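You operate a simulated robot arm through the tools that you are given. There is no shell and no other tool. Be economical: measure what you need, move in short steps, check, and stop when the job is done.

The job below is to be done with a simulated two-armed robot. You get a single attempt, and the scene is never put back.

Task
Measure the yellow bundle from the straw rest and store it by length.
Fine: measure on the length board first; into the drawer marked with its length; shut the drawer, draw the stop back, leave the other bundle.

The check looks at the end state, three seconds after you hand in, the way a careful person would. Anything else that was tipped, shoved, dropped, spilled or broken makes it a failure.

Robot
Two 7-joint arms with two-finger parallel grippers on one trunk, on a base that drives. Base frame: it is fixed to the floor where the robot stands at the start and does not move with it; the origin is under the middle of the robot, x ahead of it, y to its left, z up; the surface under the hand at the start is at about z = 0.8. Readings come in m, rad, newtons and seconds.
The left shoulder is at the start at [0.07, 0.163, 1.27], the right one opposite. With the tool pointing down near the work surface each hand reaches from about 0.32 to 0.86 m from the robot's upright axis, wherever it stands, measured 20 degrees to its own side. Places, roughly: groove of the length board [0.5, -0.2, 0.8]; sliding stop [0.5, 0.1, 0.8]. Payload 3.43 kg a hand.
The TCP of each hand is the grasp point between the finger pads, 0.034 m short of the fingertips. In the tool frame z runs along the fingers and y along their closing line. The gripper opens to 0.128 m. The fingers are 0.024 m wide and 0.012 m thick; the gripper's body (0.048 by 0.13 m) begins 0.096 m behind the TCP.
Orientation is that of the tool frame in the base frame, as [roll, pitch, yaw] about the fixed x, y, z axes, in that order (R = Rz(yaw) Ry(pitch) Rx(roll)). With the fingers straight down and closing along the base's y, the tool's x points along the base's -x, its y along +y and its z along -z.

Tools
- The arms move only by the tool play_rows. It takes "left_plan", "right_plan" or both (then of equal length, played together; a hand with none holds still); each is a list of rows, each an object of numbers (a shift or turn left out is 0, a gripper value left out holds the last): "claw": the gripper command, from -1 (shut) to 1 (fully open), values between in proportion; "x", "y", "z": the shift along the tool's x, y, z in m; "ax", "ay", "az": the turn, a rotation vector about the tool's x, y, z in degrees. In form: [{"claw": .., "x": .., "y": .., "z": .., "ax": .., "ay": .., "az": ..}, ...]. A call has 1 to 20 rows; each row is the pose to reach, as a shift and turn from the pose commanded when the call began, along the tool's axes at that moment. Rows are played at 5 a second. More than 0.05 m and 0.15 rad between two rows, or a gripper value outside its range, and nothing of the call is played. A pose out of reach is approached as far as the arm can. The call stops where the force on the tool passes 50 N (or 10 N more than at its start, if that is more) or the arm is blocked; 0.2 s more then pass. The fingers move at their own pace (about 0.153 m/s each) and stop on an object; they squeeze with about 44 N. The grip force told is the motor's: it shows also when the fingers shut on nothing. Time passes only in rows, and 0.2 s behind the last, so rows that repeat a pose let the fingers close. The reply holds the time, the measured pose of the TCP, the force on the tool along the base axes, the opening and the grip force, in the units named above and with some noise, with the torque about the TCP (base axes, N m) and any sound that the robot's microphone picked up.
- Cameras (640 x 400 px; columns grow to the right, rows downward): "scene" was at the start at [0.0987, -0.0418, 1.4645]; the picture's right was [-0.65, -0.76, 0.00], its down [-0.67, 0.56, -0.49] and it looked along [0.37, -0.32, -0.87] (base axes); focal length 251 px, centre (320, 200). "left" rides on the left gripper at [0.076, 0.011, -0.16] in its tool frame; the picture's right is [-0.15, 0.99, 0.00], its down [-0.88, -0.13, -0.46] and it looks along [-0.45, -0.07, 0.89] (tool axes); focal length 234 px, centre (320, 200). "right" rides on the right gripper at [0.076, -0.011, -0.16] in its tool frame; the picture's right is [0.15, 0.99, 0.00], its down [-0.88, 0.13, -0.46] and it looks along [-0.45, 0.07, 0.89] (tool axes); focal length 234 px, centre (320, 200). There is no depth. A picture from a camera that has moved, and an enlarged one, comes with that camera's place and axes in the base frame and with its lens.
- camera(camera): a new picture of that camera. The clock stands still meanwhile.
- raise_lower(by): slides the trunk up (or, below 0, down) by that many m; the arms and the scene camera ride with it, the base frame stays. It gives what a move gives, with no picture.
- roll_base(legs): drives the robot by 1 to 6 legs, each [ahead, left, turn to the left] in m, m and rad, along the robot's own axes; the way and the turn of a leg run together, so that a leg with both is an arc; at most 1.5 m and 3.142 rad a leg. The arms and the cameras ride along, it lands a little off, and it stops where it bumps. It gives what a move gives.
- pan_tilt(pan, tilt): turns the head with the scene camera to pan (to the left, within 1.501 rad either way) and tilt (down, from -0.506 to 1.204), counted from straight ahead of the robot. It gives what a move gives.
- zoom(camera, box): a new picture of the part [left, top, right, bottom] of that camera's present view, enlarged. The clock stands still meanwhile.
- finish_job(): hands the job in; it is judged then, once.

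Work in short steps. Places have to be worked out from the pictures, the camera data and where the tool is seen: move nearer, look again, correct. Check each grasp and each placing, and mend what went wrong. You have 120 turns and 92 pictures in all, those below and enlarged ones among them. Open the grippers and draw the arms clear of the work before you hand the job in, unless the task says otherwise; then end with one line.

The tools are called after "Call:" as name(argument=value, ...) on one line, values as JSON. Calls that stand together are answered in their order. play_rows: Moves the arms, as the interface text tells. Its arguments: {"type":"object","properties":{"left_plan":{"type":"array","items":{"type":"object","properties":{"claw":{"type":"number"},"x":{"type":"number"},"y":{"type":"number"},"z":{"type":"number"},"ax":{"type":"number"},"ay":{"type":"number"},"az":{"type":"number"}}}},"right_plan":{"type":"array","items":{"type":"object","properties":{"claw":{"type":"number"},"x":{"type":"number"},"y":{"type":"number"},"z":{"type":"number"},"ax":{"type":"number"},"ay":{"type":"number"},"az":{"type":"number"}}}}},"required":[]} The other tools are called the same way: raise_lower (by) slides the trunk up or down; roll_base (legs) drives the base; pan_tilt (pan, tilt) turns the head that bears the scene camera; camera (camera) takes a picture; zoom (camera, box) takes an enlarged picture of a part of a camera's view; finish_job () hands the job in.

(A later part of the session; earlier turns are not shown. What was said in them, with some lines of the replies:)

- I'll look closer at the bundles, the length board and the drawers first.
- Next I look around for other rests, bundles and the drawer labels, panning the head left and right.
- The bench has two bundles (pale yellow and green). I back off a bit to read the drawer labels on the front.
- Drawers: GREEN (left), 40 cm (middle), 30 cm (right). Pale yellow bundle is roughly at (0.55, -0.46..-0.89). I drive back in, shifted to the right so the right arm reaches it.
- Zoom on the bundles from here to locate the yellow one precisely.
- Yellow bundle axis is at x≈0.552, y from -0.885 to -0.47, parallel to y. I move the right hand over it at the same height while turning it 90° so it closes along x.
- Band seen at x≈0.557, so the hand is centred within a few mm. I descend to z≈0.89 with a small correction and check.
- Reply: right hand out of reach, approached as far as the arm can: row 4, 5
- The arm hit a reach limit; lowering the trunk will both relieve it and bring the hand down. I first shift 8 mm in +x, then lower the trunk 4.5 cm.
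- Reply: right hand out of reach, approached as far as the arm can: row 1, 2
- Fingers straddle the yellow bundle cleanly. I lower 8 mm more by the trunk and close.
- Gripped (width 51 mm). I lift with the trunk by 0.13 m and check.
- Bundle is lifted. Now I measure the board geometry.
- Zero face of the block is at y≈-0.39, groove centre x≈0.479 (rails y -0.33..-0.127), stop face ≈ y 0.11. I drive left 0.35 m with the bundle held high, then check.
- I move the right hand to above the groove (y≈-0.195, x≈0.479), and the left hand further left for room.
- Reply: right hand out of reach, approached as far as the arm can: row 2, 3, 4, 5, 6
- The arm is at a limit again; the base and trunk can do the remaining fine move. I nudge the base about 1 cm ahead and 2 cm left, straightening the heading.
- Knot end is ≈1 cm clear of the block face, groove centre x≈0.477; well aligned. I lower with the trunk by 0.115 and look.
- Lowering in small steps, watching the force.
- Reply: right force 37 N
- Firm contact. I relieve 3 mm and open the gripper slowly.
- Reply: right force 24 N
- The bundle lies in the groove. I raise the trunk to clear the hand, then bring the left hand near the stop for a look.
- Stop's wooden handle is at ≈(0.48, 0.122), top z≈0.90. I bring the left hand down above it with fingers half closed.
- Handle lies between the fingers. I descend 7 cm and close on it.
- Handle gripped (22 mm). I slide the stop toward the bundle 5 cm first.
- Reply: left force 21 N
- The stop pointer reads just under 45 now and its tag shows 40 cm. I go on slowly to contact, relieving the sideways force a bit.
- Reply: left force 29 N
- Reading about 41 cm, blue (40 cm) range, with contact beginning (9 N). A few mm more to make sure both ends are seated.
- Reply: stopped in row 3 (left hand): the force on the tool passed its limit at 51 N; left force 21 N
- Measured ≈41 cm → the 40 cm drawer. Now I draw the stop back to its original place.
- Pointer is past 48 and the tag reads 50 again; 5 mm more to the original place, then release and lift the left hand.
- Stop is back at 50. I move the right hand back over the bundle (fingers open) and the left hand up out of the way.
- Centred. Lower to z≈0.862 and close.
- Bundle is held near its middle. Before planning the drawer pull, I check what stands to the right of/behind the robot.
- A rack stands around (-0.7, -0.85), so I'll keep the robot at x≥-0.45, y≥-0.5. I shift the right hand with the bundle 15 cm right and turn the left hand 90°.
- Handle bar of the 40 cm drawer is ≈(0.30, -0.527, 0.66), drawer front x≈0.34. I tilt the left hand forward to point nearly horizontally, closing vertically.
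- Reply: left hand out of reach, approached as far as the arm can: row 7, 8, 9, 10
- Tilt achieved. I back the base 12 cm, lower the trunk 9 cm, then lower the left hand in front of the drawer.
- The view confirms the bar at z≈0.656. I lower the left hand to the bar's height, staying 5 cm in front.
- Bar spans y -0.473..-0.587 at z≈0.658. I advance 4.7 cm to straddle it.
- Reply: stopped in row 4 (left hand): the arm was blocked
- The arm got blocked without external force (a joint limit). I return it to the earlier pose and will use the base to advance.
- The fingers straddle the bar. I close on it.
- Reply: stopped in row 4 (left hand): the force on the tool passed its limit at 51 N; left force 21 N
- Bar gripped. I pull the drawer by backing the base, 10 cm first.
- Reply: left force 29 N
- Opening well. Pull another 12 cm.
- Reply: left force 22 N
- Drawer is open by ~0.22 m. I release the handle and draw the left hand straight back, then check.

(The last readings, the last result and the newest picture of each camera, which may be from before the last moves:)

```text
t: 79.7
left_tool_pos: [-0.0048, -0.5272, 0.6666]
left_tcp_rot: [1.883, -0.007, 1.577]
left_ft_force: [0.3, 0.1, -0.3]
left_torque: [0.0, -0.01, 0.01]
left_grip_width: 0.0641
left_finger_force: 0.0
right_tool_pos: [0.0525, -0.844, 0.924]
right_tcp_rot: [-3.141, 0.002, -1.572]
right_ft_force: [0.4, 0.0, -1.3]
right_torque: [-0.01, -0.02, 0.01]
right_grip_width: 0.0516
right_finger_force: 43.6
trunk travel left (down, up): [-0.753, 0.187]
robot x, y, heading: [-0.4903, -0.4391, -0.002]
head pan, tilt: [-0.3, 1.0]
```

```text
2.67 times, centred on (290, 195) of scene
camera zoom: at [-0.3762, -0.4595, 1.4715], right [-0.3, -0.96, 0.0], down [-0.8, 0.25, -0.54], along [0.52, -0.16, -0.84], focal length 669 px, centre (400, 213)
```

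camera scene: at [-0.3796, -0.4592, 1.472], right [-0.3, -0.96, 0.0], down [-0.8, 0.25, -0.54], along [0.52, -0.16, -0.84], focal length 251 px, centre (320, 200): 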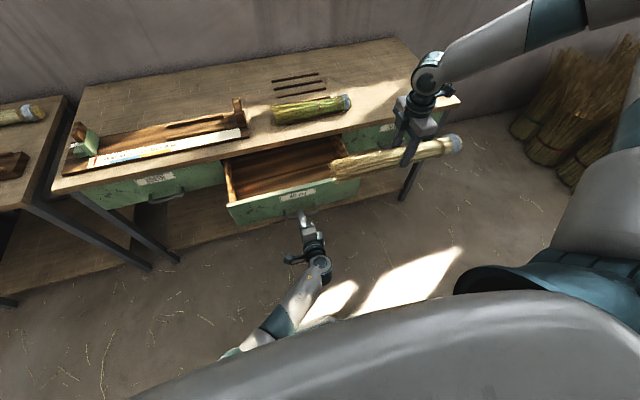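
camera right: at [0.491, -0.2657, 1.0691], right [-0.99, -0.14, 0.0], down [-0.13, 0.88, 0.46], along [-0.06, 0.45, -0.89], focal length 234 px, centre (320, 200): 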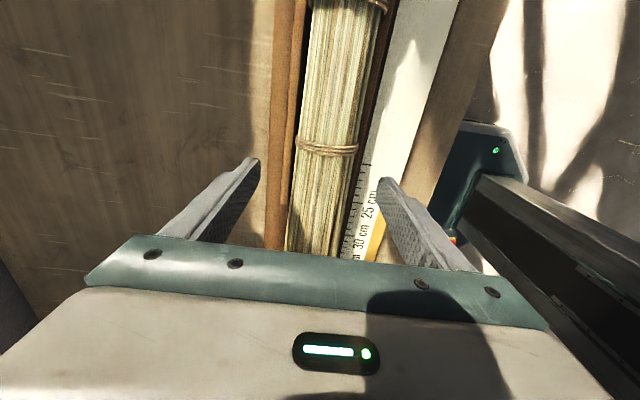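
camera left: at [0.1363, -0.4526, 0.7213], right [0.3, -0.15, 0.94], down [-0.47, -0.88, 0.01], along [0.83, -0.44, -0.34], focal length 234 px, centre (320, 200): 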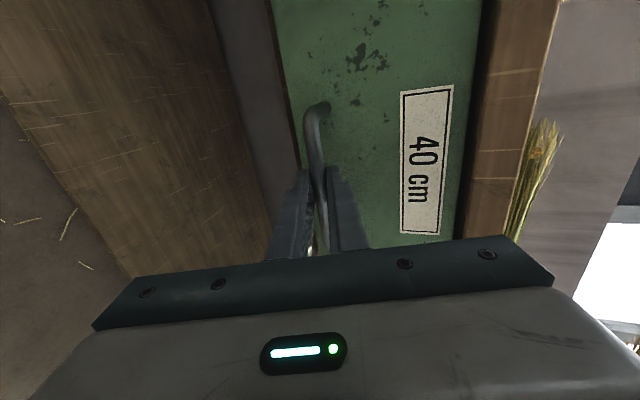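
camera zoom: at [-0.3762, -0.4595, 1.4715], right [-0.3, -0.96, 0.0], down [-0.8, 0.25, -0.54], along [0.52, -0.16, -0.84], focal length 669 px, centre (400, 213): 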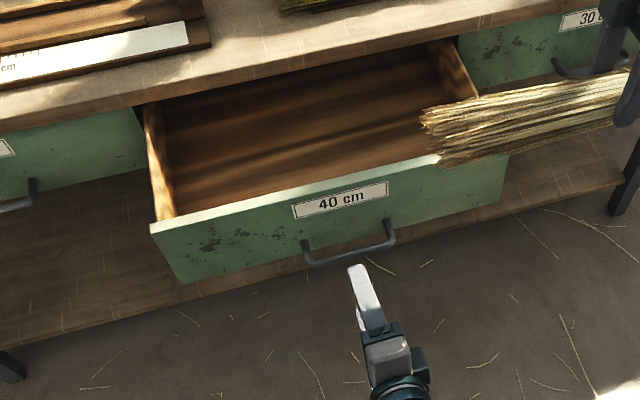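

Drawer open with a wide clear interior (y -0.75..-0.30). I lift the left hand up and to the left, out of the way.

Call:
play_rows(left_plan=[{"x": 0.02, "y": 0.03, "z": -0.02}, {"x": 0.05, "y": 0.06, "z": -0.03}, {"x": 0.08, "y": 0.095, "z": -0.04}, {"x": 0.11, "y": 0.13, "z": -0.05}, {"x": 0.14, "y": 0.165, "z": -0.06}, {"x": 0.17, "y": 0.2, "z": -0.07}, {"x": 0.2, "y": 0.235, "z": -0.08}, {"x": 0.2, "y": 0.27, "z": -0.09}, {"x": 0.2, "y": 0.305, "z": -0.1}, {"x": 0.2, "y": 0.34, "z": -0.11}, {"x": 0.2, "y": 0.37, "z": -0.12}, {"x": 0.2, "y": 0.37, "z": -0.12}])

Call:
roll_base(legs=[[0, 0.317, 0]])

Call:
camera(camera="scene")

```text
t: 82.3
left_tool_pos: [0.0225, -0.3487, 1.038]
left_tcp_rot: [1.883, -0.006, 1.577]
left_ft_force: [0.3, -0.9, -0.5]
left_torque: [-0.01, -0.04, -0.01]
left_grip_width: 0.0638
left_finger_force: 0.0
left hand out of reach, approached as far as the arm can: row 9, 10, 11, 12
right_tool_pos: [0.0511, -0.8423, 0.9249]
right_tcp_rot: [-3.141, 0.001, -1.573]
right_ft_force: [0.3, -1.0, 0.3]
right_torque: [0.0, 0.01, 0.02]
right_grip_width: 0.0513
right_finger_force: 43.8
trunk travel left (down, up): [-0.753, 0.187]
robot x, y, heading: [-0.4899, -0.4394, -0.001]
head pan, tilt: [-0.3, 1.0]
```

```text
t: 84.4
left_tool_pos: [0.0221, -0.0419, 1.037]
left_tcp_rot: [1.883, -0.006, 1.579]
left_ft_force: [-0.3, 0.3, -1.0]
left_torque: [-0.01, 0.01, 0.02]
left_grip_width: 0.0639
left_finger_force: 0.0
right_tool_pos: [0.052, -0.5357, 0.9248]
right_tcp_rot: [-3.14, 0.002, -1.574]
right_ft_force: [0.8, 0.0, -1.2]
right_torque: [0.01, 0.03, 0.01]
right_grip_width: 0.0514
right_finger_force: 43.8
trunk travel left (down, up): [-0.753, 0.187]
robot x, y, heading: [-0.4894, -0.1339, 0.001]
head pan, tilt: [-0.3, 1.0]
```

```text
30 pictures are left
camera scene: at [-0.3766, -0.1521, 1.4715], right [-0.3, -0.96, 0.0], down [-0.8, 0.25, -0.54], along [0.52, -0.16, -0.84], focal length 251 px, centre (320, 200)
```

scene: 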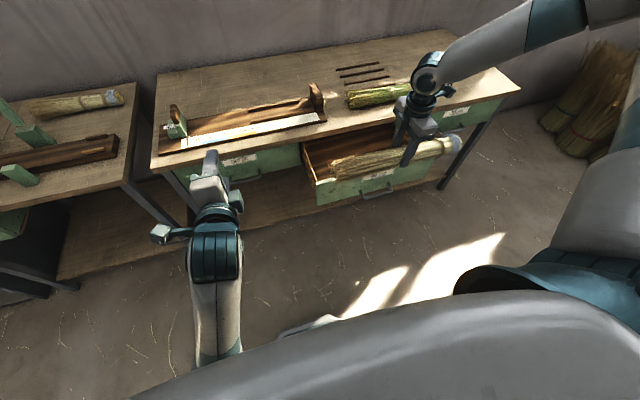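

Bundle y lines up with the drawer. I drive ahead 17.5 cm to bring it over the opening.

Call:
roll_base(legs=[[0.175, 0.007, 0]])

Call:
zoom(camera="scene", box=[280, 100, 500, 237])

Call:
camera(camera="right")

```text
t: 85.8
left_tool_pos: [0.1915, -0.0346, 1.0369]
left_tcp_rot: [1.884, -0.004, 1.577]
left_ft_force: [0.9, 0.0, -0.1]
left_torque: [-0.01, -0.01, 0.01]
left_grip_width: 0.0641
left_finger_force: 0.0
right_tool_pos: [0.2202, -0.5291, 0.9257]
right_tcp_rot: [-3.141, 0.002, -1.574]
right_ft_force: [-0.6, 0.3, 0.2]
right_torque: [0.0, 0.03, 0.01]
right_grip_width: 0.0513
right_finger_force: 44.0
trunk travel left (down, up): [-0.753, 0.187]
robot x, y, heading: [-0.3217, -0.1242, -0.0]
head pan, tilt: [-0.3, 1.0]
```

```text
2.91 times, centred on (390, 168) of scene
camera zoom: at [-0.2077, -0.1452, 1.4716], right [-0.3, -0.95, 0.0], down [-0.8, 0.25, -0.54], along [0.52, -0.16, -0.84], focal length 730 px, centre (116, 292)
```

zoom: 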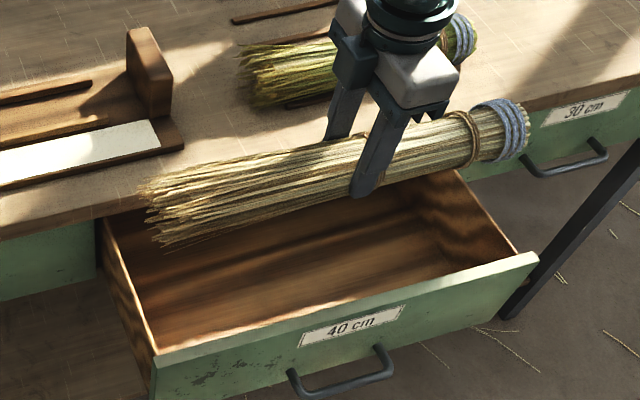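

```text
28 pictures are left
camera right: at [0.2304, -0.6067, 1.0837], right [-0.99, -0.14, 0.0], down [-0.13, 0.88, 0.46], along [-0.06, 0.45, -0.89], focal length 234 px, centre (320, 200)
```

right: 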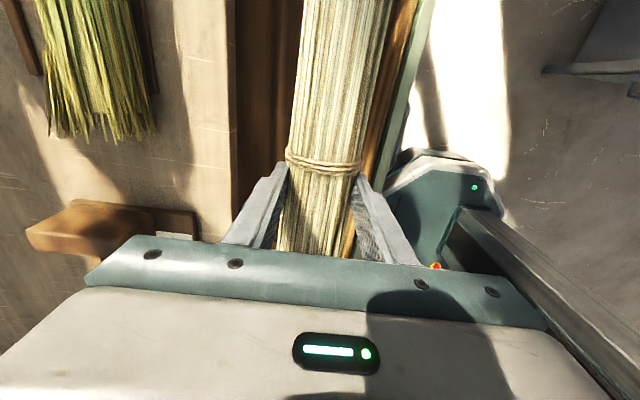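

Estimates: bundle spans y -0.309..-0.711, drawer -0.30..-0.778; I shift the bundle 2.8 cm to the right, then lower partway with the trunk.

Call:
play_rows(right_plan=[{"x": 0.014}, {"x": 0.028}, {"x": 0.028}])

Call:
raise_lower(by=-0.12)

Call:
zoom(camera="scene", box=[280, 60, 500, 197])

```text
t: 86.6
left_tool_pos: [0.1927, -0.0343, 1.0374]
left_tcp_rot: [1.883, -0.006, 1.578]
left_ft_force: [0.7, -0.2, 0.0]
left_torque: [0.01, -0.01, 0.0]
left_grip_width: 0.0641
left_finger_force: 0.2
right_tool_pos: [0.2204, -0.5561, 0.9238]
right_tcp_rot: [-3.139, 0.001, -1.574]
right_ft_force: [-1.1, 0.2, -0.9]
right_torque: [0.03, 0.0, 0.02]
right_grip_width: 0.0515
right_finger_force: 43.5
trunk travel left (down, up): [-0.753, 0.187]
robot x, y, heading: [-0.321, -0.1244, -0.006]
head pan, tilt: [-0.3, 1.0]
```

```text
t: 88.1
left_tool_pos: [0.1923, -0.0367, 0.9176]
left_tcp_rot: [1.883, -0.005, 1.578]
left_ft_force: [0.0, 0.0, -0.1]
left_torque: [0.01, 0.0, 0.0]
left_grip_width: 0.0642
left_finger_force: 0.0
right_tool_pos: [0.22, -0.5564, 0.8035]
right_tcp_rot: [-3.139, 0.002, -1.575]
right_ft_force: [0.8, -0.1, -0.7]
right_torque: [-0.01, -0.01, 0.0]
right_grip_width: 0.0514
right_finger_force: 43.7
trunk travel left (down, up): [-0.633, 0.307]
robot x, y, heading: [-0.3225, -0.1267, -0.005]
head pan, tilt: [-0.3, 1.0]
```

```text
2.91 times, centred on (390, 128) of scene
camera zoom: at [-0.2073, -0.1451, 1.3516], right [-0.3, -0.95, 0.0], down [-0.8, 0.25, -0.54], along [0.52, -0.16, -0.84], focal length 730 px, centre (116, 408)
```

zoom: 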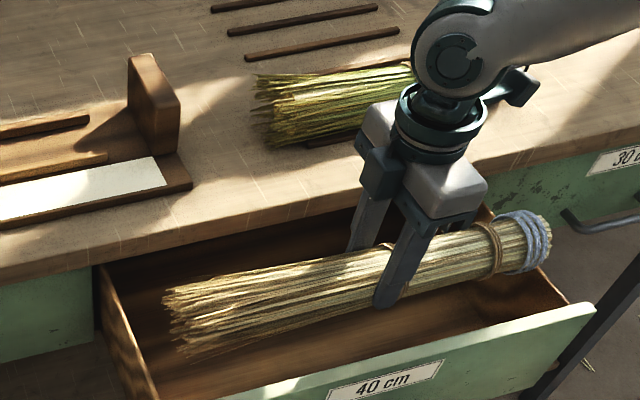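

Both ends have ~2 cm margin within the drawer. I lower another 7 cm and check.

Call:
raise_lower(by=-0.07)

Call:
zoom(camera="scene", box=[280, 40, 520, 190])

```text
t: 89.2
left_tool_pos: [0.1922, -0.0345, 0.8472]
left_tcp_rot: [1.882, -0.005, 1.579]
left_ft_force: [0.0, -0.4, -0.6]
left_torque: [0.03, -0.02, -0.01]
left_grip_width: 0.0639
left_finger_force: 0.1
right_tool_pos: [0.2206, -0.556, 0.7323]
right_tcp_rot: [-3.14, 0.002, -1.573]
right_ft_force: [-0.3, -0.7, -0.8]
right_torque: [0.04, -0.03, -0.01]
right_grip_width: 0.0516
right_finger_force: 44.3
trunk travel left (down, up): [-0.563, 0.377]
robot x, y, heading: [-0.3187, -0.125, 0.001]
head pan, tilt: [-0.3, 1.0]
```

```text
2.67 times, centred on (400, 115) of scene
camera zoom: at [-0.2074, -0.1451, 1.2816], right [-0.3, -0.95, 0.0], down [-0.8, 0.25, -0.54], along [0.52, -0.16, -0.84], focal length 669 px, centre (107, 427)
```

zoom: 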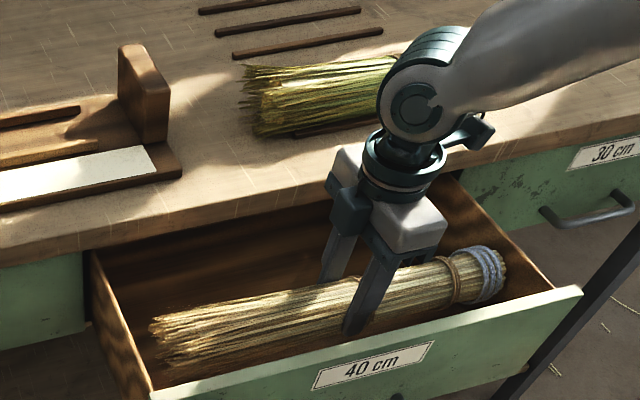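

Going in well. I lower in small steps until contact.

Call:
raise_lower(by=-0.015)

Call:
raise_lower(by=-0.008)

Call:
zoom(camera="scene", box=[280, 30, 520, 180])

```text
t: 89.8
left_tool_pos: [0.1919, -0.0363, 0.831]
left_tcp_rot: [1.883, -0.003, 1.578]
left_ft_force: [0.1, 0.2, 0.0]
left_torque: [-0.01, 0.03, 0.04]
left_grip_width: 0.064
left_finger_force: 0.1
right_tool_pos: [0.2206, -0.5568, 0.7184]
right_tcp_rot: [-3.141, 0.001, -1.575]
right_ft_force: [0.0, -0.1, -0.3]
right_torque: [-0.01, 0.0, 0.0]
right_grip_width: 0.0514
right_finger_force: 43.9
trunk travel left (down, up): [-0.548, 0.392]
robot x, y, heading: [-0.3247, -0.123, -0.002]
head pan, tilt: [-0.3, 1.0]
```

```text
t: 90.4
left_tool_pos: [0.1915, -0.0366, 0.8248]
left_tcp_rot: [1.883, -0.005, 1.577]
left_ft_force: [0.2, 0.7, -0.1]
left_torque: [0.01, 0.04, 0.0]
left_grip_width: 0.0638
left_finger_force: 0.0
right_tool_pos: [0.2204, -0.5554, 0.7108]
right_tcp_rot: [-3.14, 0.002, -1.574]
right_ft_force: [-0.3, 0.7, -1.0]
right_torque: [0.0, -0.04, -0.05]
right_grip_width: 0.0512
right_finger_force: 44.5
trunk travel left (down, up): [-0.54, 0.4]
robot x, y, heading: [-0.3211, -0.1275, -0.002]
head pan, tilt: [-0.3, 1.0]
```

```text
2.67 times, centred on (400, 105) of scene
camera zoom: at [-0.2074, -0.1451, 1.2585], right [-0.3, -0.95, 0.0], down [-0.8, 0.25, -0.54], along [0.52, -0.16, -0.84], focal length 669 px, centre (107, 453)
```

zoom: 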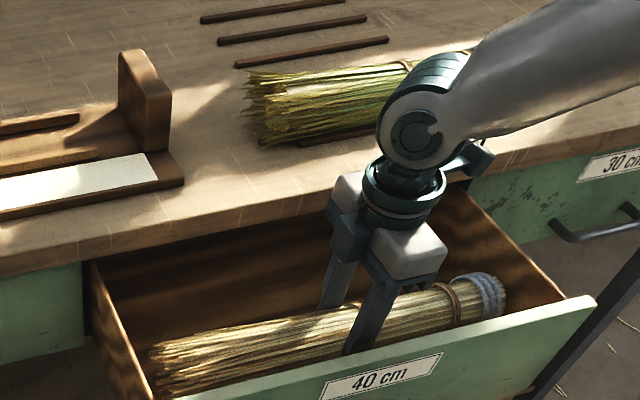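

Call:
raise_lower(by=-0.008)

Call:
raise_lower(by=-0.006)

```text
t: 91.0
left_tool_pos: [0.192, -0.0351, 0.8161]
left_tcp_rot: [1.882, -0.003, 1.578]
left_ft_force: [-0.4, -0.3, 0.1]
left_torque: [-0.03, 0.01, 0.0]
left_grip_width: 0.0642
left_finger_force: 0.2
right_tool_pos: [0.2202, -0.5566, 0.7022]
right_tcp_rot: [-3.139, 0.002, -1.574]
right_ft_force: [0.5, 0.3, -1.3]
right_torque: [0.0, 0.0, -0.02]
right_grip_width: 0.0514
right_finger_force: 44.0
trunk travel left (down, up): [-0.532, 0.408]
robot x, y, heading: [-0.3194, -0.1224, -0.002]
head pan, tilt: [-0.3, 1.0]
```

```text
t: 91.5
left_tool_pos: [0.1924, -0.0358, 0.8105]
left_tcp_rot: [1.883, -0.006, 1.578]
left_ft_force: [0.4, 0.2, 0.1]
left_torque: [-0.01, 0.02, 0.01]
left_grip_width: 0.064
left_finger_force: 0.1
right_tool_pos: [0.2205, -0.5574, 0.6973]
right_tcp_rot: [-3.141, 0.002, -1.575]
right_ft_force: [0.4, 0.4, -0.5]
right_torque: [0.07, 0.02, 0.01]
right_grip_width: 0.0513
right_finger_force: 43.6
trunk travel left (down, up): [-0.526, 0.414]
robot x, y, heading: [-0.3213, -0.1247, -0.003]
head pan, tilt: [-0.3, 1.0]
```

No contact yet; I look with the right camera to judge the remaining gap.

Call:
raise_lower(by=-0.008)

Call:
camera(camera="scene")

```text
t: 92.1
left_tool_pos: [0.1924, -0.0349, 0.8028]
left_tcp_rot: [1.884, -0.005, 1.577]
left_ft_force: [-0.6, 0.3, 0.0]
left_torque: [-0.01, 0.03, 0.0]
left_grip_width: 0.064
left_finger_force: 0.0
right_tool_pos: [0.2209, -0.5561, 0.6888]
right_tcp_rot: [-3.14, 0.001, -1.573]
right_ft_force: [0.9, 0.5, -0.2]
right_torque: [0.01, -0.02, -0.02]
right_grip_width: 0.0515
right_finger_force: 43.8
trunk travel left (down, up): [-0.518, 0.422]
robot x, y, heading: [-0.323, -0.1243, -0.005]
head pan, tilt: [-0.3, 1.0]
```

```text
24 pictures are left
camera scene: at [-0.2074, -0.1451, 1.2365], right [-0.3, -0.95, 0.0], down [-0.8, 0.25, -0.54], along [0.52, -0.16, -0.84], focal length 251 px, centre (320, 200)
```

scene: 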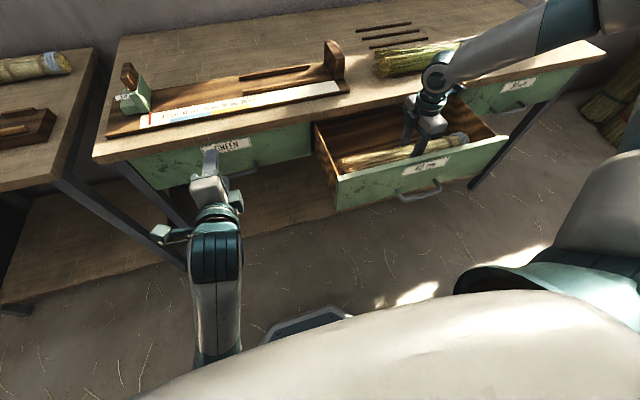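

Call:
raise_lower(by=-0.006)

Call:
raise_lower(by=-0.005)

```text
t: 92.7
left_tool_pos: [0.1909, -0.0355, 0.7978]
left_tcp_rot: [1.881, -0.004, 1.577]
left_ft_force: [0.2, 0.0, -0.2]
left_torque: [0.0, 0.02, -0.03]
left_grip_width: 0.0639
left_finger_force: 0.1
right_tool_pos: [0.221, -0.5564, 0.6876]
right_tcp_rot: [-3.131, 0.0, -1.574]
right_ft_force: [1.8, -9.9, 37.8]
right_torque: [0.35, 0.2, -0.04]
right_grip_width: 0.0515
right_finger_force: 44.0
trunk travel left (down, up): [-0.512, 0.428]
robot x, y, heading: [-0.3227, -0.1238, -0.001]
head pan, tilt: [-0.3, 1.0]
```

```text
t: 93.2
left_tool_pos: [0.1893, -0.0341, 0.792]
left_tcp_rot: [1.879, -0.003, 1.576]
left_ft_force: [-0.4, 0.0, -0.2]
left_torque: [0.02, 0.03, 0.05]
left_grip_width: 0.064
left_finger_force: 0.0
right_tool_pos: [0.2197, -0.5549, 0.6807]
right_tcp_rot: [-3.133, -0.002, -1.574]
right_ft_force: [1.1, -6.1, 42.4]
right_torque: [0.12, 0.07, -0.2]
right_grip_width: 0.0519
right_finger_force: 44.0
trunk travel left (down, up): [-0.507, 0.433]
robot x, y, heading: [-0.3197, -0.1248, 0.002]
head pan, tilt: [-0.3, 1.0]
```

Contact on the drawer floor. I relieve 7 mm and open the fingers gently.

Call:
raise_lower(by=0.007)

Call:
play_rows(right_plan=[{"claw": -0.15}, {"claw": 0.0}, {"claw": 0.15}, {"claw": 0.35}, {"claw": 0.35}])

Call:
raise_lower(by=0.1)

Call:
zoom(camera="scene", box=[280, 40, 520, 230])

```text
t: 93.8
left_tool_pos: [0.1921, -0.0367, 0.7972]
left_tcp_rot: [1.882, -0.006, 1.577]
left_ft_force: [-0.2, 0.1, 0.6]
left_torque: [0.01, -0.04, -0.03]
left_grip_width: 0.0639
left_finger_force: 0.1
right_tool_pos: [0.2193, -0.557, 0.683]
right_tcp_rot: [3.138, 0.002, -1.575]
right_ft_force: [0.4, 0.1, -1.0]
right_torque: [0.01, 0.02, -0.03]
right_grip_width: 0.0515
right_finger_force: 43.8
trunk travel left (down, up): [-0.514, 0.426]
robot x, y, heading: [-0.3234, -0.1232, -0.003]
head pan, tilt: [-0.3, 1.0]
```

```text
t: 95.0
left_tool_pos: [0.1925, -0.0355, 0.7988]
left_tcp_rot: [1.883, -0.005, 1.578]
left_ft_force: [-0.3, -0.5, -0.2]
left_torque: [-0.02, -0.05, 0.03]
left_grip_width: 0.0641
left_finger_force: 0.0
right_tool_pos: [0.2209, -0.5559, 0.6846]
right_tcp_rot: [-3.14, 0.003, -1.575]
right_ft_force: [0.1, 0.4, -0.3]
right_torque: [0.0, -0.02, 0.04]
right_grip_width: 0.0865
right_finger_force: 0.0
trunk travel left (down, up): [-0.514, 0.426]
robot x, y, heading: [-0.3218, -0.121, -0.0]
head pan, tilt: [-0.3, 1.0]
```

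```text
t: 96.3
left_tool_pos: [0.1925, -0.0356, 0.8974]
left_tcp_rot: [1.882, -0.007, 1.579]
left_ft_force: [0.5, 0.0, 0.2]
left_torque: [0.0, -0.06, 0.02]
left_grip_width: 0.064
left_finger_force: 0.0
right_tool_pos: [0.2211, -0.5557, 0.7838]
right_tcp_rot: [-3.14, 0.0, -1.574]
right_ft_force: [0.5, -0.8, 0.3]
right_torque: [-0.03, -0.03, 0.0]
right_grip_width: 0.0862
right_finger_force: 0.1
trunk travel left (down, up): [-0.614, 0.326]
robot x, y, heading: [-0.3219, -0.1239, -0.002]
head pan, tilt: [-0.3, 1.0]
```

```text
2.11 times, centred on (400, 135) of scene
camera zoom: at [-0.207, -0.1452, 1.3324], right [-0.3, -0.95, 0.0], down [-0.8, 0.25, -0.54], along [0.52, -0.16, -0.84], focal length 528 px, centre (152, 337)
```

zoom: 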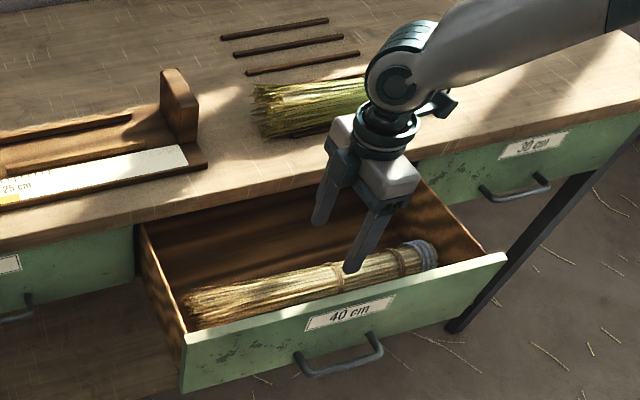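

The bundle lies in the 40 cm drawer. I raise the trunk, and back off and shift right to the drawer's centre line to push it shut with the left hand; the right hand is raised.

Call:
raise_lower(by=0.14)

Call:
play_rows(right_plan=[{"z": -0.03}, {"z": -0.06}, {"z": -0.1}, {"z": -0.1}])

Call:
roll_base(legs=[[-0.168, 0, 0], [0, -0.315, 0]])

Call:
play_rows(left_plan=[{"x": -0.015, "y": -0.03, "z": 0.007, "claw": -1}, {"x": -0.03, "y": -0.06, "z": 0.015}, {"x": -0.045, "y": -0.09, "z": 0.022}, {"x": -0.06, "y": -0.12, "z": 0.03}, {"x": -0.08, "y": -0.15, "z": 0.037}, {"x": -0.1, "y": -0.18, "z": 0.045}, {"x": -0.12, "y": -0.21, "z": 0.052}, {"x": -0.14, "y": -0.24, "z": 0.06}, {"x": -0.16, "y": -0.27, "z": 0.068}, {"x": -0.17, "y": -0.3, "z": 0.075}, {"x": -0.178, "y": -0.3236, "z": 0.08}, {"x": -0.178, "y": -0.3236, "z": 0.08}])

Call:
camera(camera="scene")

```text
t: 98.0
left_tool_pos: [0.192, -0.0357, 1.0386]
left_tcp_rot: [1.882, -0.005, 1.576]
left_ft_force: [-0.5, -0.7, 0.0]
left_torque: [-0.01, -0.01, 0.02]
left_grip_width: 0.0641
left_finger_force: 0.1
right_tool_pos: [0.2207, -0.5576, 0.9238]
right_tcp_rot: [-3.14, 0.002, -1.574]
right_ft_force: [0.3, -0.2, 0.1]
right_torque: [0.02, 0.01, 0.0]
right_grip_width: 0.0865
right_finger_force: 0.0
trunk travel left (down, up): [-0.754, 0.186]
robot x, y, heading: [-0.3246, -0.1262, -0.001]
head pan, tilt: [-0.3, 1.0]
```

```text
t: 99.0
left_tool_pos: [0.1923, -0.0356, 1.0375]
left_tcp_rot: [1.884, -0.005, 1.578]
left_ft_force: [0.8, 0.0, -0.3]
left_torque: [0.01, 0.03, 0.0]
left_grip_width: 0.0644
left_finger_force: 0.1
right_tool_pos: [0.2193, -0.5574, 1.0269]
right_tcp_rot: [3.141, 0.001, -1.574]
right_ft_force: [0.0, 0.2, -0.4]
right_torque: [-0.03, 0.03, 0.04]
right_grip_width: 0.0868
right_finger_force: 0.0
trunk travel left (down, up): [-0.754, 0.186]
robot x, y, heading: [-0.3225, -0.1261, -0.005]
head pan, tilt: [-0.3, 1.0]
```

```text
t: 102.2
left_tool_pos: [0.0242, -0.3552, 1.0376]
left_tcp_rot: [1.882, -0.004, 1.582]
left_ft_force: [0.4, -0.4, -0.3]
left_torque: [0.0, 0.01, 0.0]
left_grip_width: 0.0638
left_finger_force: 0.0
right_tool_pos: [0.0539, -0.8774, 1.0267]
right_tcp_rot: [-3.14, 0.0, -1.572]
right_ft_force: [-0.2, -0.4, 0.3]
right_torque: [-0.01, -0.01, -0.01]
right_grip_width: 0.0863
right_finger_force: 0.1
trunk travel left (down, up): [-0.754, 0.186]
robot x, y, heading: [-0.4904, -0.4491, 0.005]
head pan, tilt: [-0.3, 1.0]
```

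```text
t: 105.0
left_tool_pos: [-0.0094, -0.4951, 0.6766]
left_tcp_rot: [1.896, -0.077, 1.567]
left_ft_force: [1.1, 1.0, -0.2]
left_torque: [-0.03, 0.0, -0.02]
left_grip_width: 0.0001
left_finger_force: 32.6
right_tool_pos: [0.0538, -0.8777, 1.0267]
right_tcp_rot: [-3.141, 0.001, -1.571]
right_ft_force: [-0.3, 0.5, -0.1]
right_torque: [0.03, -0.01, 0.02]
right_grip_width: 0.0865
right_finger_force: 0.0
trunk travel left (down, up): [-0.754, 0.186]
robot x, y, heading: [-0.4887, -0.4486, 0.004]
head pan, tilt: [-0.3, 1.0]
stopped in row 12 (left hand): the arm was blocked; the commanded pose is now the measured one
```

```text
22 pictures are left
camera scene: at [-0.3742, -0.4669, 1.4725], right [-0.29, -0.96, 0.0], down [-0.8, 0.25, -0.54], along [0.52, -0.16, -0.84], focal length 251 px, centre (320, 200)
```

scene: 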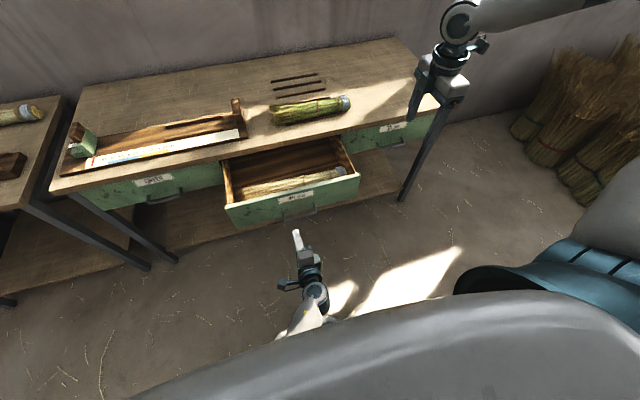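

Bundle sits in the drawer. The left hand is just above handle height; I raise it 4 cm to push on the drawer face above the bar, and nudge the base 3 cm right.

Call:
play_rows(left_plan=[{"y": 0.02, "z": -0.008}, {"y": 0.038, "z": -0.013}, {"y": 0.038, "z": -0.013}])

Call:
roll_base(legs=[[0.07, -0.03, 0]])

Call:
camera(camera="left")

Call:
zoom(camera="scene", box=[200, 100, 400, 260])

```text
t: 105.8
left_tool_pos: [-0.0045, -0.4894, 0.7162]
left_tcp_rot: [1.886, -0.098, 1.563]
left_ft_force: [0.9, 0.4, -0.4]
left_torque: [0.02, -0.01, 0.01]
left_grip_width: 0.0
left_finger_force: 32.6
right_tool_pos: [0.0539, -0.8779, 1.0273]
right_tcp_rot: [-3.138, 0.001, -1.571]
right_ft_force: [0.2, 0.2, 0.5]
right_torque: [0.0, 0.0, 0.0]
right_grip_width: 0.0864
right_finger_force: 0.0
trunk travel left (down, up): [-0.754, 0.186]
robot x, y, heading: [-0.4926, -0.4445, 0.006]
head pan, tilt: [-0.3, 1.0]
```

```text
t: 106.8
left_tool_pos: [0.063, -0.5191, 0.7148]
left_tcp_rot: [1.892, -0.097, 1.562]
left_ft_force: [0.7, 0.4, -0.1]
left_torque: [-0.01, 0.0, -0.01]
left_grip_width: 0.0001
left_finger_force: 33.2
right_tool_pos: [0.1238, -0.9058, 1.0265]
right_tcp_rot: [-3.139, 0.003, -1.569]
right_ft_force: [-0.6, -0.1, 0.1]
right_torque: [0.0, 0.04, 0.03]
right_grip_width: 0.0865
right_finger_force: 0.1
trunk travel left (down, up): [-0.754, 0.186]
robot x, y, heading: [-0.4189, -0.4776, 0.006]
head pan, tilt: [-0.3, 1.0]
```

```text
21 pictures are left
camera left: at [-0.0873, -0.4493, 0.7828], right [0.31, -0.24, 0.92], down [-0.48, -0.87, -0.07], along [0.82, -0.42, -0.39], focal length 234 px, centre (320, 200)
```

left: 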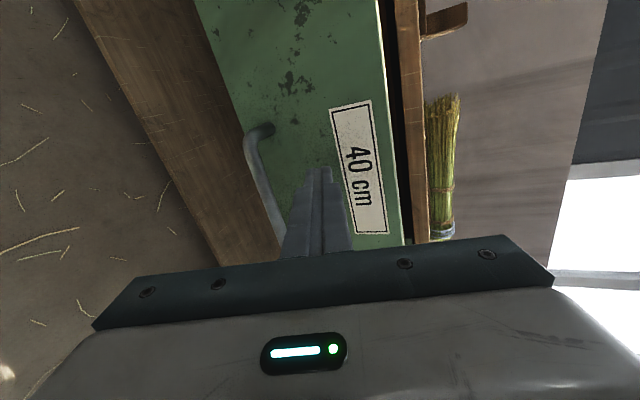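

```text
2.50 times, centred on (300, 180) of scene
camera zoom: at [-0.3051, -0.496, 1.4726], right [-0.29, -0.96, 0.0], down [-0.8, 0.25, -0.54], along [0.52, -0.16, -0.84], focal length 627 px, centre (370, 250)
```

zoom: 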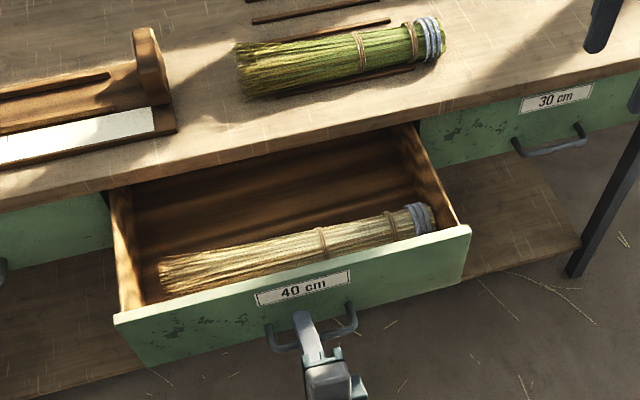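

Fingertips aim at the face above the bar. I drive ahead to push, 12 cm first.

Call:
roll_base(legs=[[0.12, 0, 0]])

Call:
zoom(camera="scene", box=[200, 100, 440, 260])

```text
t: 108.0
left_tool_pos: [0.1792, -0.5179, 0.7133]
left_tcp_rot: [1.89, -0.1, 1.561]
left_ft_force: [-0.4, -1.3, -1.2]
left_torque: [-0.02, 0.0, -0.02]
left_grip_width: 0.0
left_finger_force: 33.6
right_tool_pos: [0.2417, -0.9058, 1.0281]
right_tcp_rot: [-3.139, 0.001, -1.571]
right_ft_force: [0.1, 0.5, 0.8]
right_torque: [-0.02, 0.01, -0.01]
right_grip_width: 0.0865
right_finger_force: 0.0
trunk travel left (down, up): [-0.754, 0.186]
robot x, y, heading: [-0.3028, -0.4775, 0.003]
head pan, tilt: [-0.3, 1.0]
```

```text
2.50 times, centred on (320, 180) of scene
camera zoom: at [-0.1865, -0.4959, 1.4725], right [-0.29, -0.96, 0.0], down [-0.8, 0.25, -0.54], along [0.52, -0.16, -0.84], focal length 627 px, centre (320, 250)
```

zoom: 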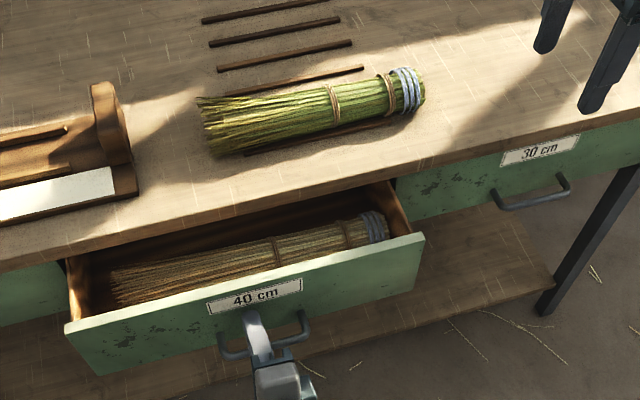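

Closing smoothly and the bundle stays low. Another 10 cm.

Call:
roll_base(legs=[[0.1, 0, 0]])

Call:
zoom(camera="scene", box=[200, 100, 440, 260])

```text
t: 109.2
left_tool_pos: [0.2797, -0.5194, 0.7141]
left_tcp_rot: [1.89, -0.099, 1.558]
left_ft_force: [0.7, -0.4, -0.8]
left_torque: [-0.01, 0.02, -0.02]
left_grip_width: 0.0002
left_finger_force: 33.3
right_tool_pos: [0.3406, -0.9075, 1.0277]
right_tcp_rot: [-3.14, 0.003, -1.573]
right_ft_force: [0.4, -0.3, 0.4]
right_torque: [0.02, 0.0, 0.02]
right_grip_width: 0.0864
right_finger_force: 0.1
trunk travel left (down, up): [-0.754, 0.186]
robot x, y, heading: [-0.2015, -0.479, -0.005]
head pan, tilt: [-0.3, 1.0]
```

```text
2.50 times, centred on (320, 180) of scene
camera zoom: at [-0.0874, -0.4959, 1.4725], right [-0.3, -0.96, 0.0], down [-0.8, 0.25, -0.54], along [0.52, -0.16, -0.84], focal length 627 px, centre (320, 250)
```

zoom: 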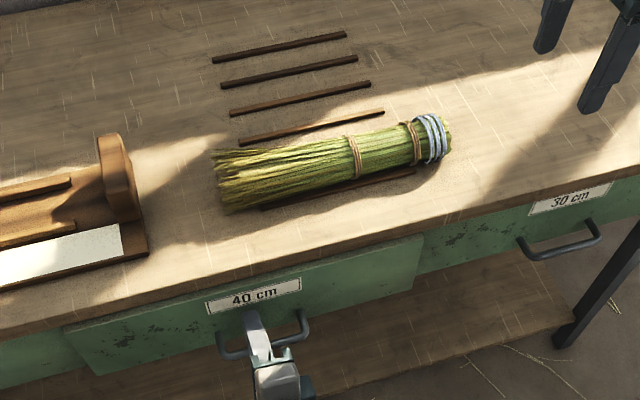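

About 2–3 cm remain. I push on gently.

Call:
roll_base(legs=[[0.022, 0, 0]])

Call:
zoom(camera="scene", box=[200, 130, 440, 290])

```text
t: 110.0
left_tool_pos: [0.2999, -0.5189, 0.7151]
left_tcp_rot: [1.888, -0.098, 1.559]
left_ft_force: [-0.3, 1.1, 0.5]
left_torque: [0.01, 0.0, 0.0]
left_grip_width: 0.0
left_finger_force: 32.9
right_tool_pos: [0.3591, -0.908, 1.0294]
right_tcp_rot: [-3.139, 0.002, -1.574]
right_ft_force: [-0.6, -0.1, 0.1]
right_torque: [0.02, -0.04, 0.0]
right_grip_width: 0.0865
right_finger_force: 0.2
trunk travel left (down, up): [-0.754, 0.186]
robot x, y, heading: [-0.1808, -0.4755, -0.004]
head pan, tilt: [-0.3, 1.0]
```

```text
2.50 times, centred on (320, 210) of scene
camera zoom: at [-0.0683, -0.496, 1.4728], right [-0.3, -0.95, 0.0], down [-0.8, 0.25, -0.54], along [0.52, -0.16, -0.84], focal length 627 px, centre (320, 175)
```

zoom: 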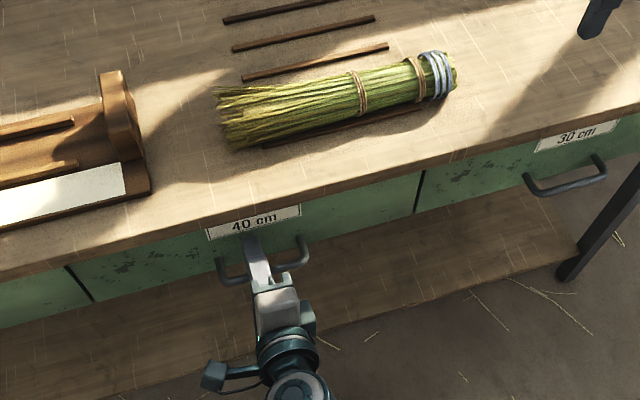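

Nearly flush; a little more until I feel the end stop.

Call:
roll_base(legs=[[0.008, 0, 0]])

Call:
zoom(camera="scene", box=[210, 190, 370, 290])

```text
t: 110.7
left_tool_pos: [0.3063, -0.5195, 0.714]
left_tcp_rot: [1.89, -0.101, 1.556]
left_ft_force: [-24.3, 2.0, 1.3]
left_torque: [-0.02, -0.07, 0.29]
left_grip_width: 0.0
left_finger_force: 32.6
right_tool_pos: [0.3673, -0.9066, 1.0288]
right_tcp_rot: [-3.14, 0.002, -1.574]
right_ft_force: [0.1, 0.4, -0.1]
right_torque: [0.0, 0.01, 0.01]
right_grip_width: 0.0866
right_finger_force: 0.1
trunk travel left (down, up): [-0.754, 0.186]
robot x, y, heading: [-0.1759, -0.4736, -0.0]
head pan, tilt: [-0.3, 1.0]
```

```text
4.00 times, centred on (290, 240) of scene
camera zoom: at [-0.0607, -0.496, 1.4727], right [-0.3, -0.96, 0.0], down [-0.8, 0.25, -0.54], along [0.52, -0.16, -0.84], focal length 1003 px, centre (440, 40)
```

zoom: 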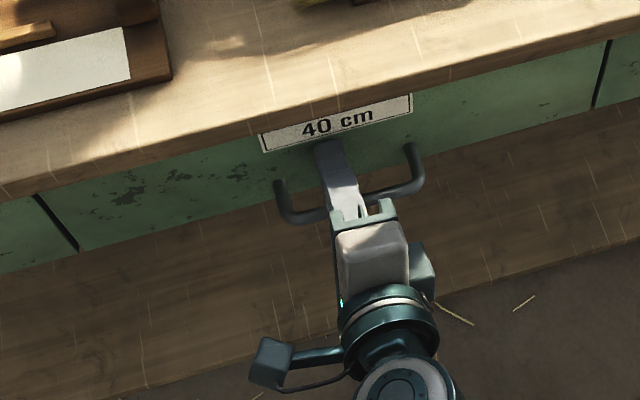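

24 N of resistance and the face is flush: shut. I back away straight and check everything.

Call:
roll_base(legs=[[-0.32, 0, 0]])

Call:
camera(camera="scene")

Call:
zoom(camera="scene", box=[130, 90, 410, 240])

```text
t: 112.9
left_tool_pos: [-0.0231, -0.5188, 0.7126]
left_tcp_rot: [1.892, -0.1, 1.557]
left_ft_force: [1.2, 0.7, -0.5]
left_torque: [-0.01, 0.02, 0.01]
left_grip_width: 0.0001
left_finger_force: 33.1
right_tool_pos: [0.0378, -0.9086, 1.0275]
right_tcp_rot: [-3.14, 0.0, -1.575]
right_ft_force: [0.3, 0.7, -0.5]
right_torque: [0.02, -0.01, 0.03]
right_grip_width: 0.0863
right_finger_force: 0.1
trunk travel left (down, up): [-0.754, 0.186]
robot x, y, heading: [-0.5038, -0.4775, 0.0]
head pan, tilt: [-0.3, 1.0]
```

```text
15 pictures are left
camera scene: at [-0.3888, -0.4959, 1.4725], right [-0.3, -0.95, 0.0], down [-0.8, 0.25, -0.54], along [0.52, -0.16, -0.84], focal length 251 px, centre (320, 200)
```

scene: 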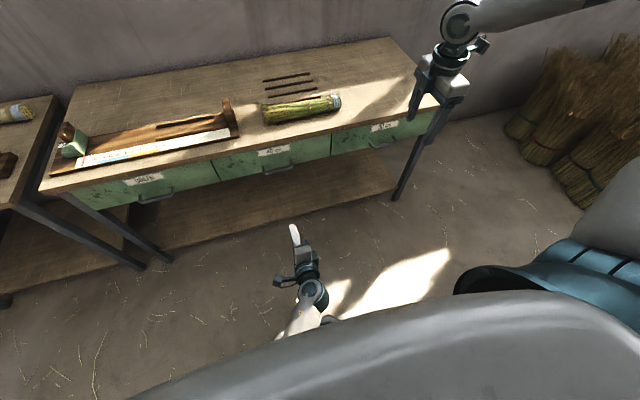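

```text
2.29 times, centred on (270, 165) of scene
camera zoom: at [-0.3888, -0.4959, 1.4725], right [-0.3, -0.95, 0.0], down [-0.8, 0.25, -0.54], along [0.52, -0.16, -0.84], focal length 573 px, centre (434, 280)
```

zoom: 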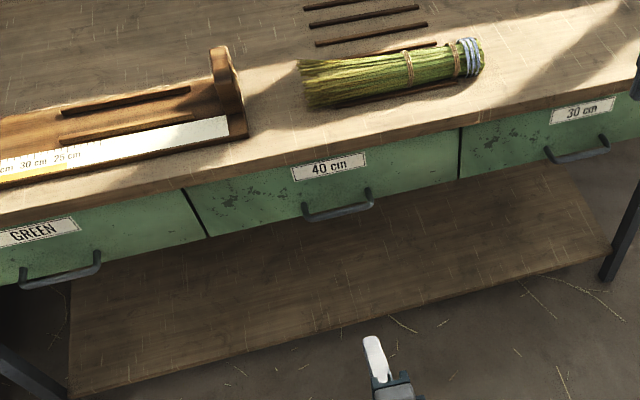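

Drawer flush, green bundle in place, stop at 50. I open the left gripper, check the stop once more, and then hand in.

Call:
play_rows(left_plan=[{"claw": 0.5}, {"claw": 1}, {"claw": 1}], right_plan=[{"claw": 1}, {"claw": 1}, {"claw": 1}])

Call:
zoom(camera="scene", box=[30, 90, 190, 190])

```text
t: 113.7
left_tool_pos: [-0.0227, -0.5195, 0.7116]
left_tcp_rot: [1.893, -0.1, 1.555]
left_ft_force: [-0.8, 0.6, 0.2]
left_torque: [-0.03, -0.02, -0.01]
left_grip_width: 0.1282
left_finger_force: 0.1
right_tool_pos: [0.038, -0.9081, 1.0261]
right_tcp_rot: [-3.139, 0.0, -1.572]
right_ft_force: [-0.6, -0.4, -0.1]
right_torque: [0.03, 0.01, -0.02]
right_grip_width: 0.1284
right_finger_force: 0.0
trunk travel left (down, up): [-0.754, 0.186]
robot x, y, heading: [-0.5031, -0.4767, -0.004]
head pan, tilt: [-0.3, 1.0]
```

```text
4.00 times, centred on (110, 140) of scene
camera zoom: at [-0.3887, -0.4958, 1.4725], right [-0.3, -0.95, 0.0], down [-0.8, 0.25, -0.54], along [0.52, -0.16, -0.84], focal length 1003 px, centre (1160, 440)
```

zoom: 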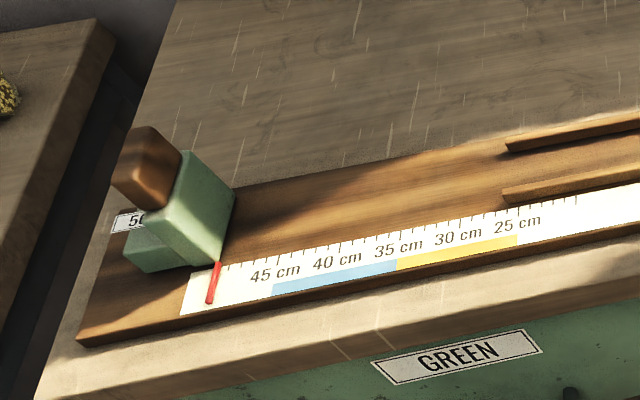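

All is in order; handing in.

Call:
finish_job()

```text
The job is handed in.
```

The yellow bundle measured about 41 cm on the length board and is now in the shut 40 cm drawer; the stop is back at 50, and the green bundle was left where it was.
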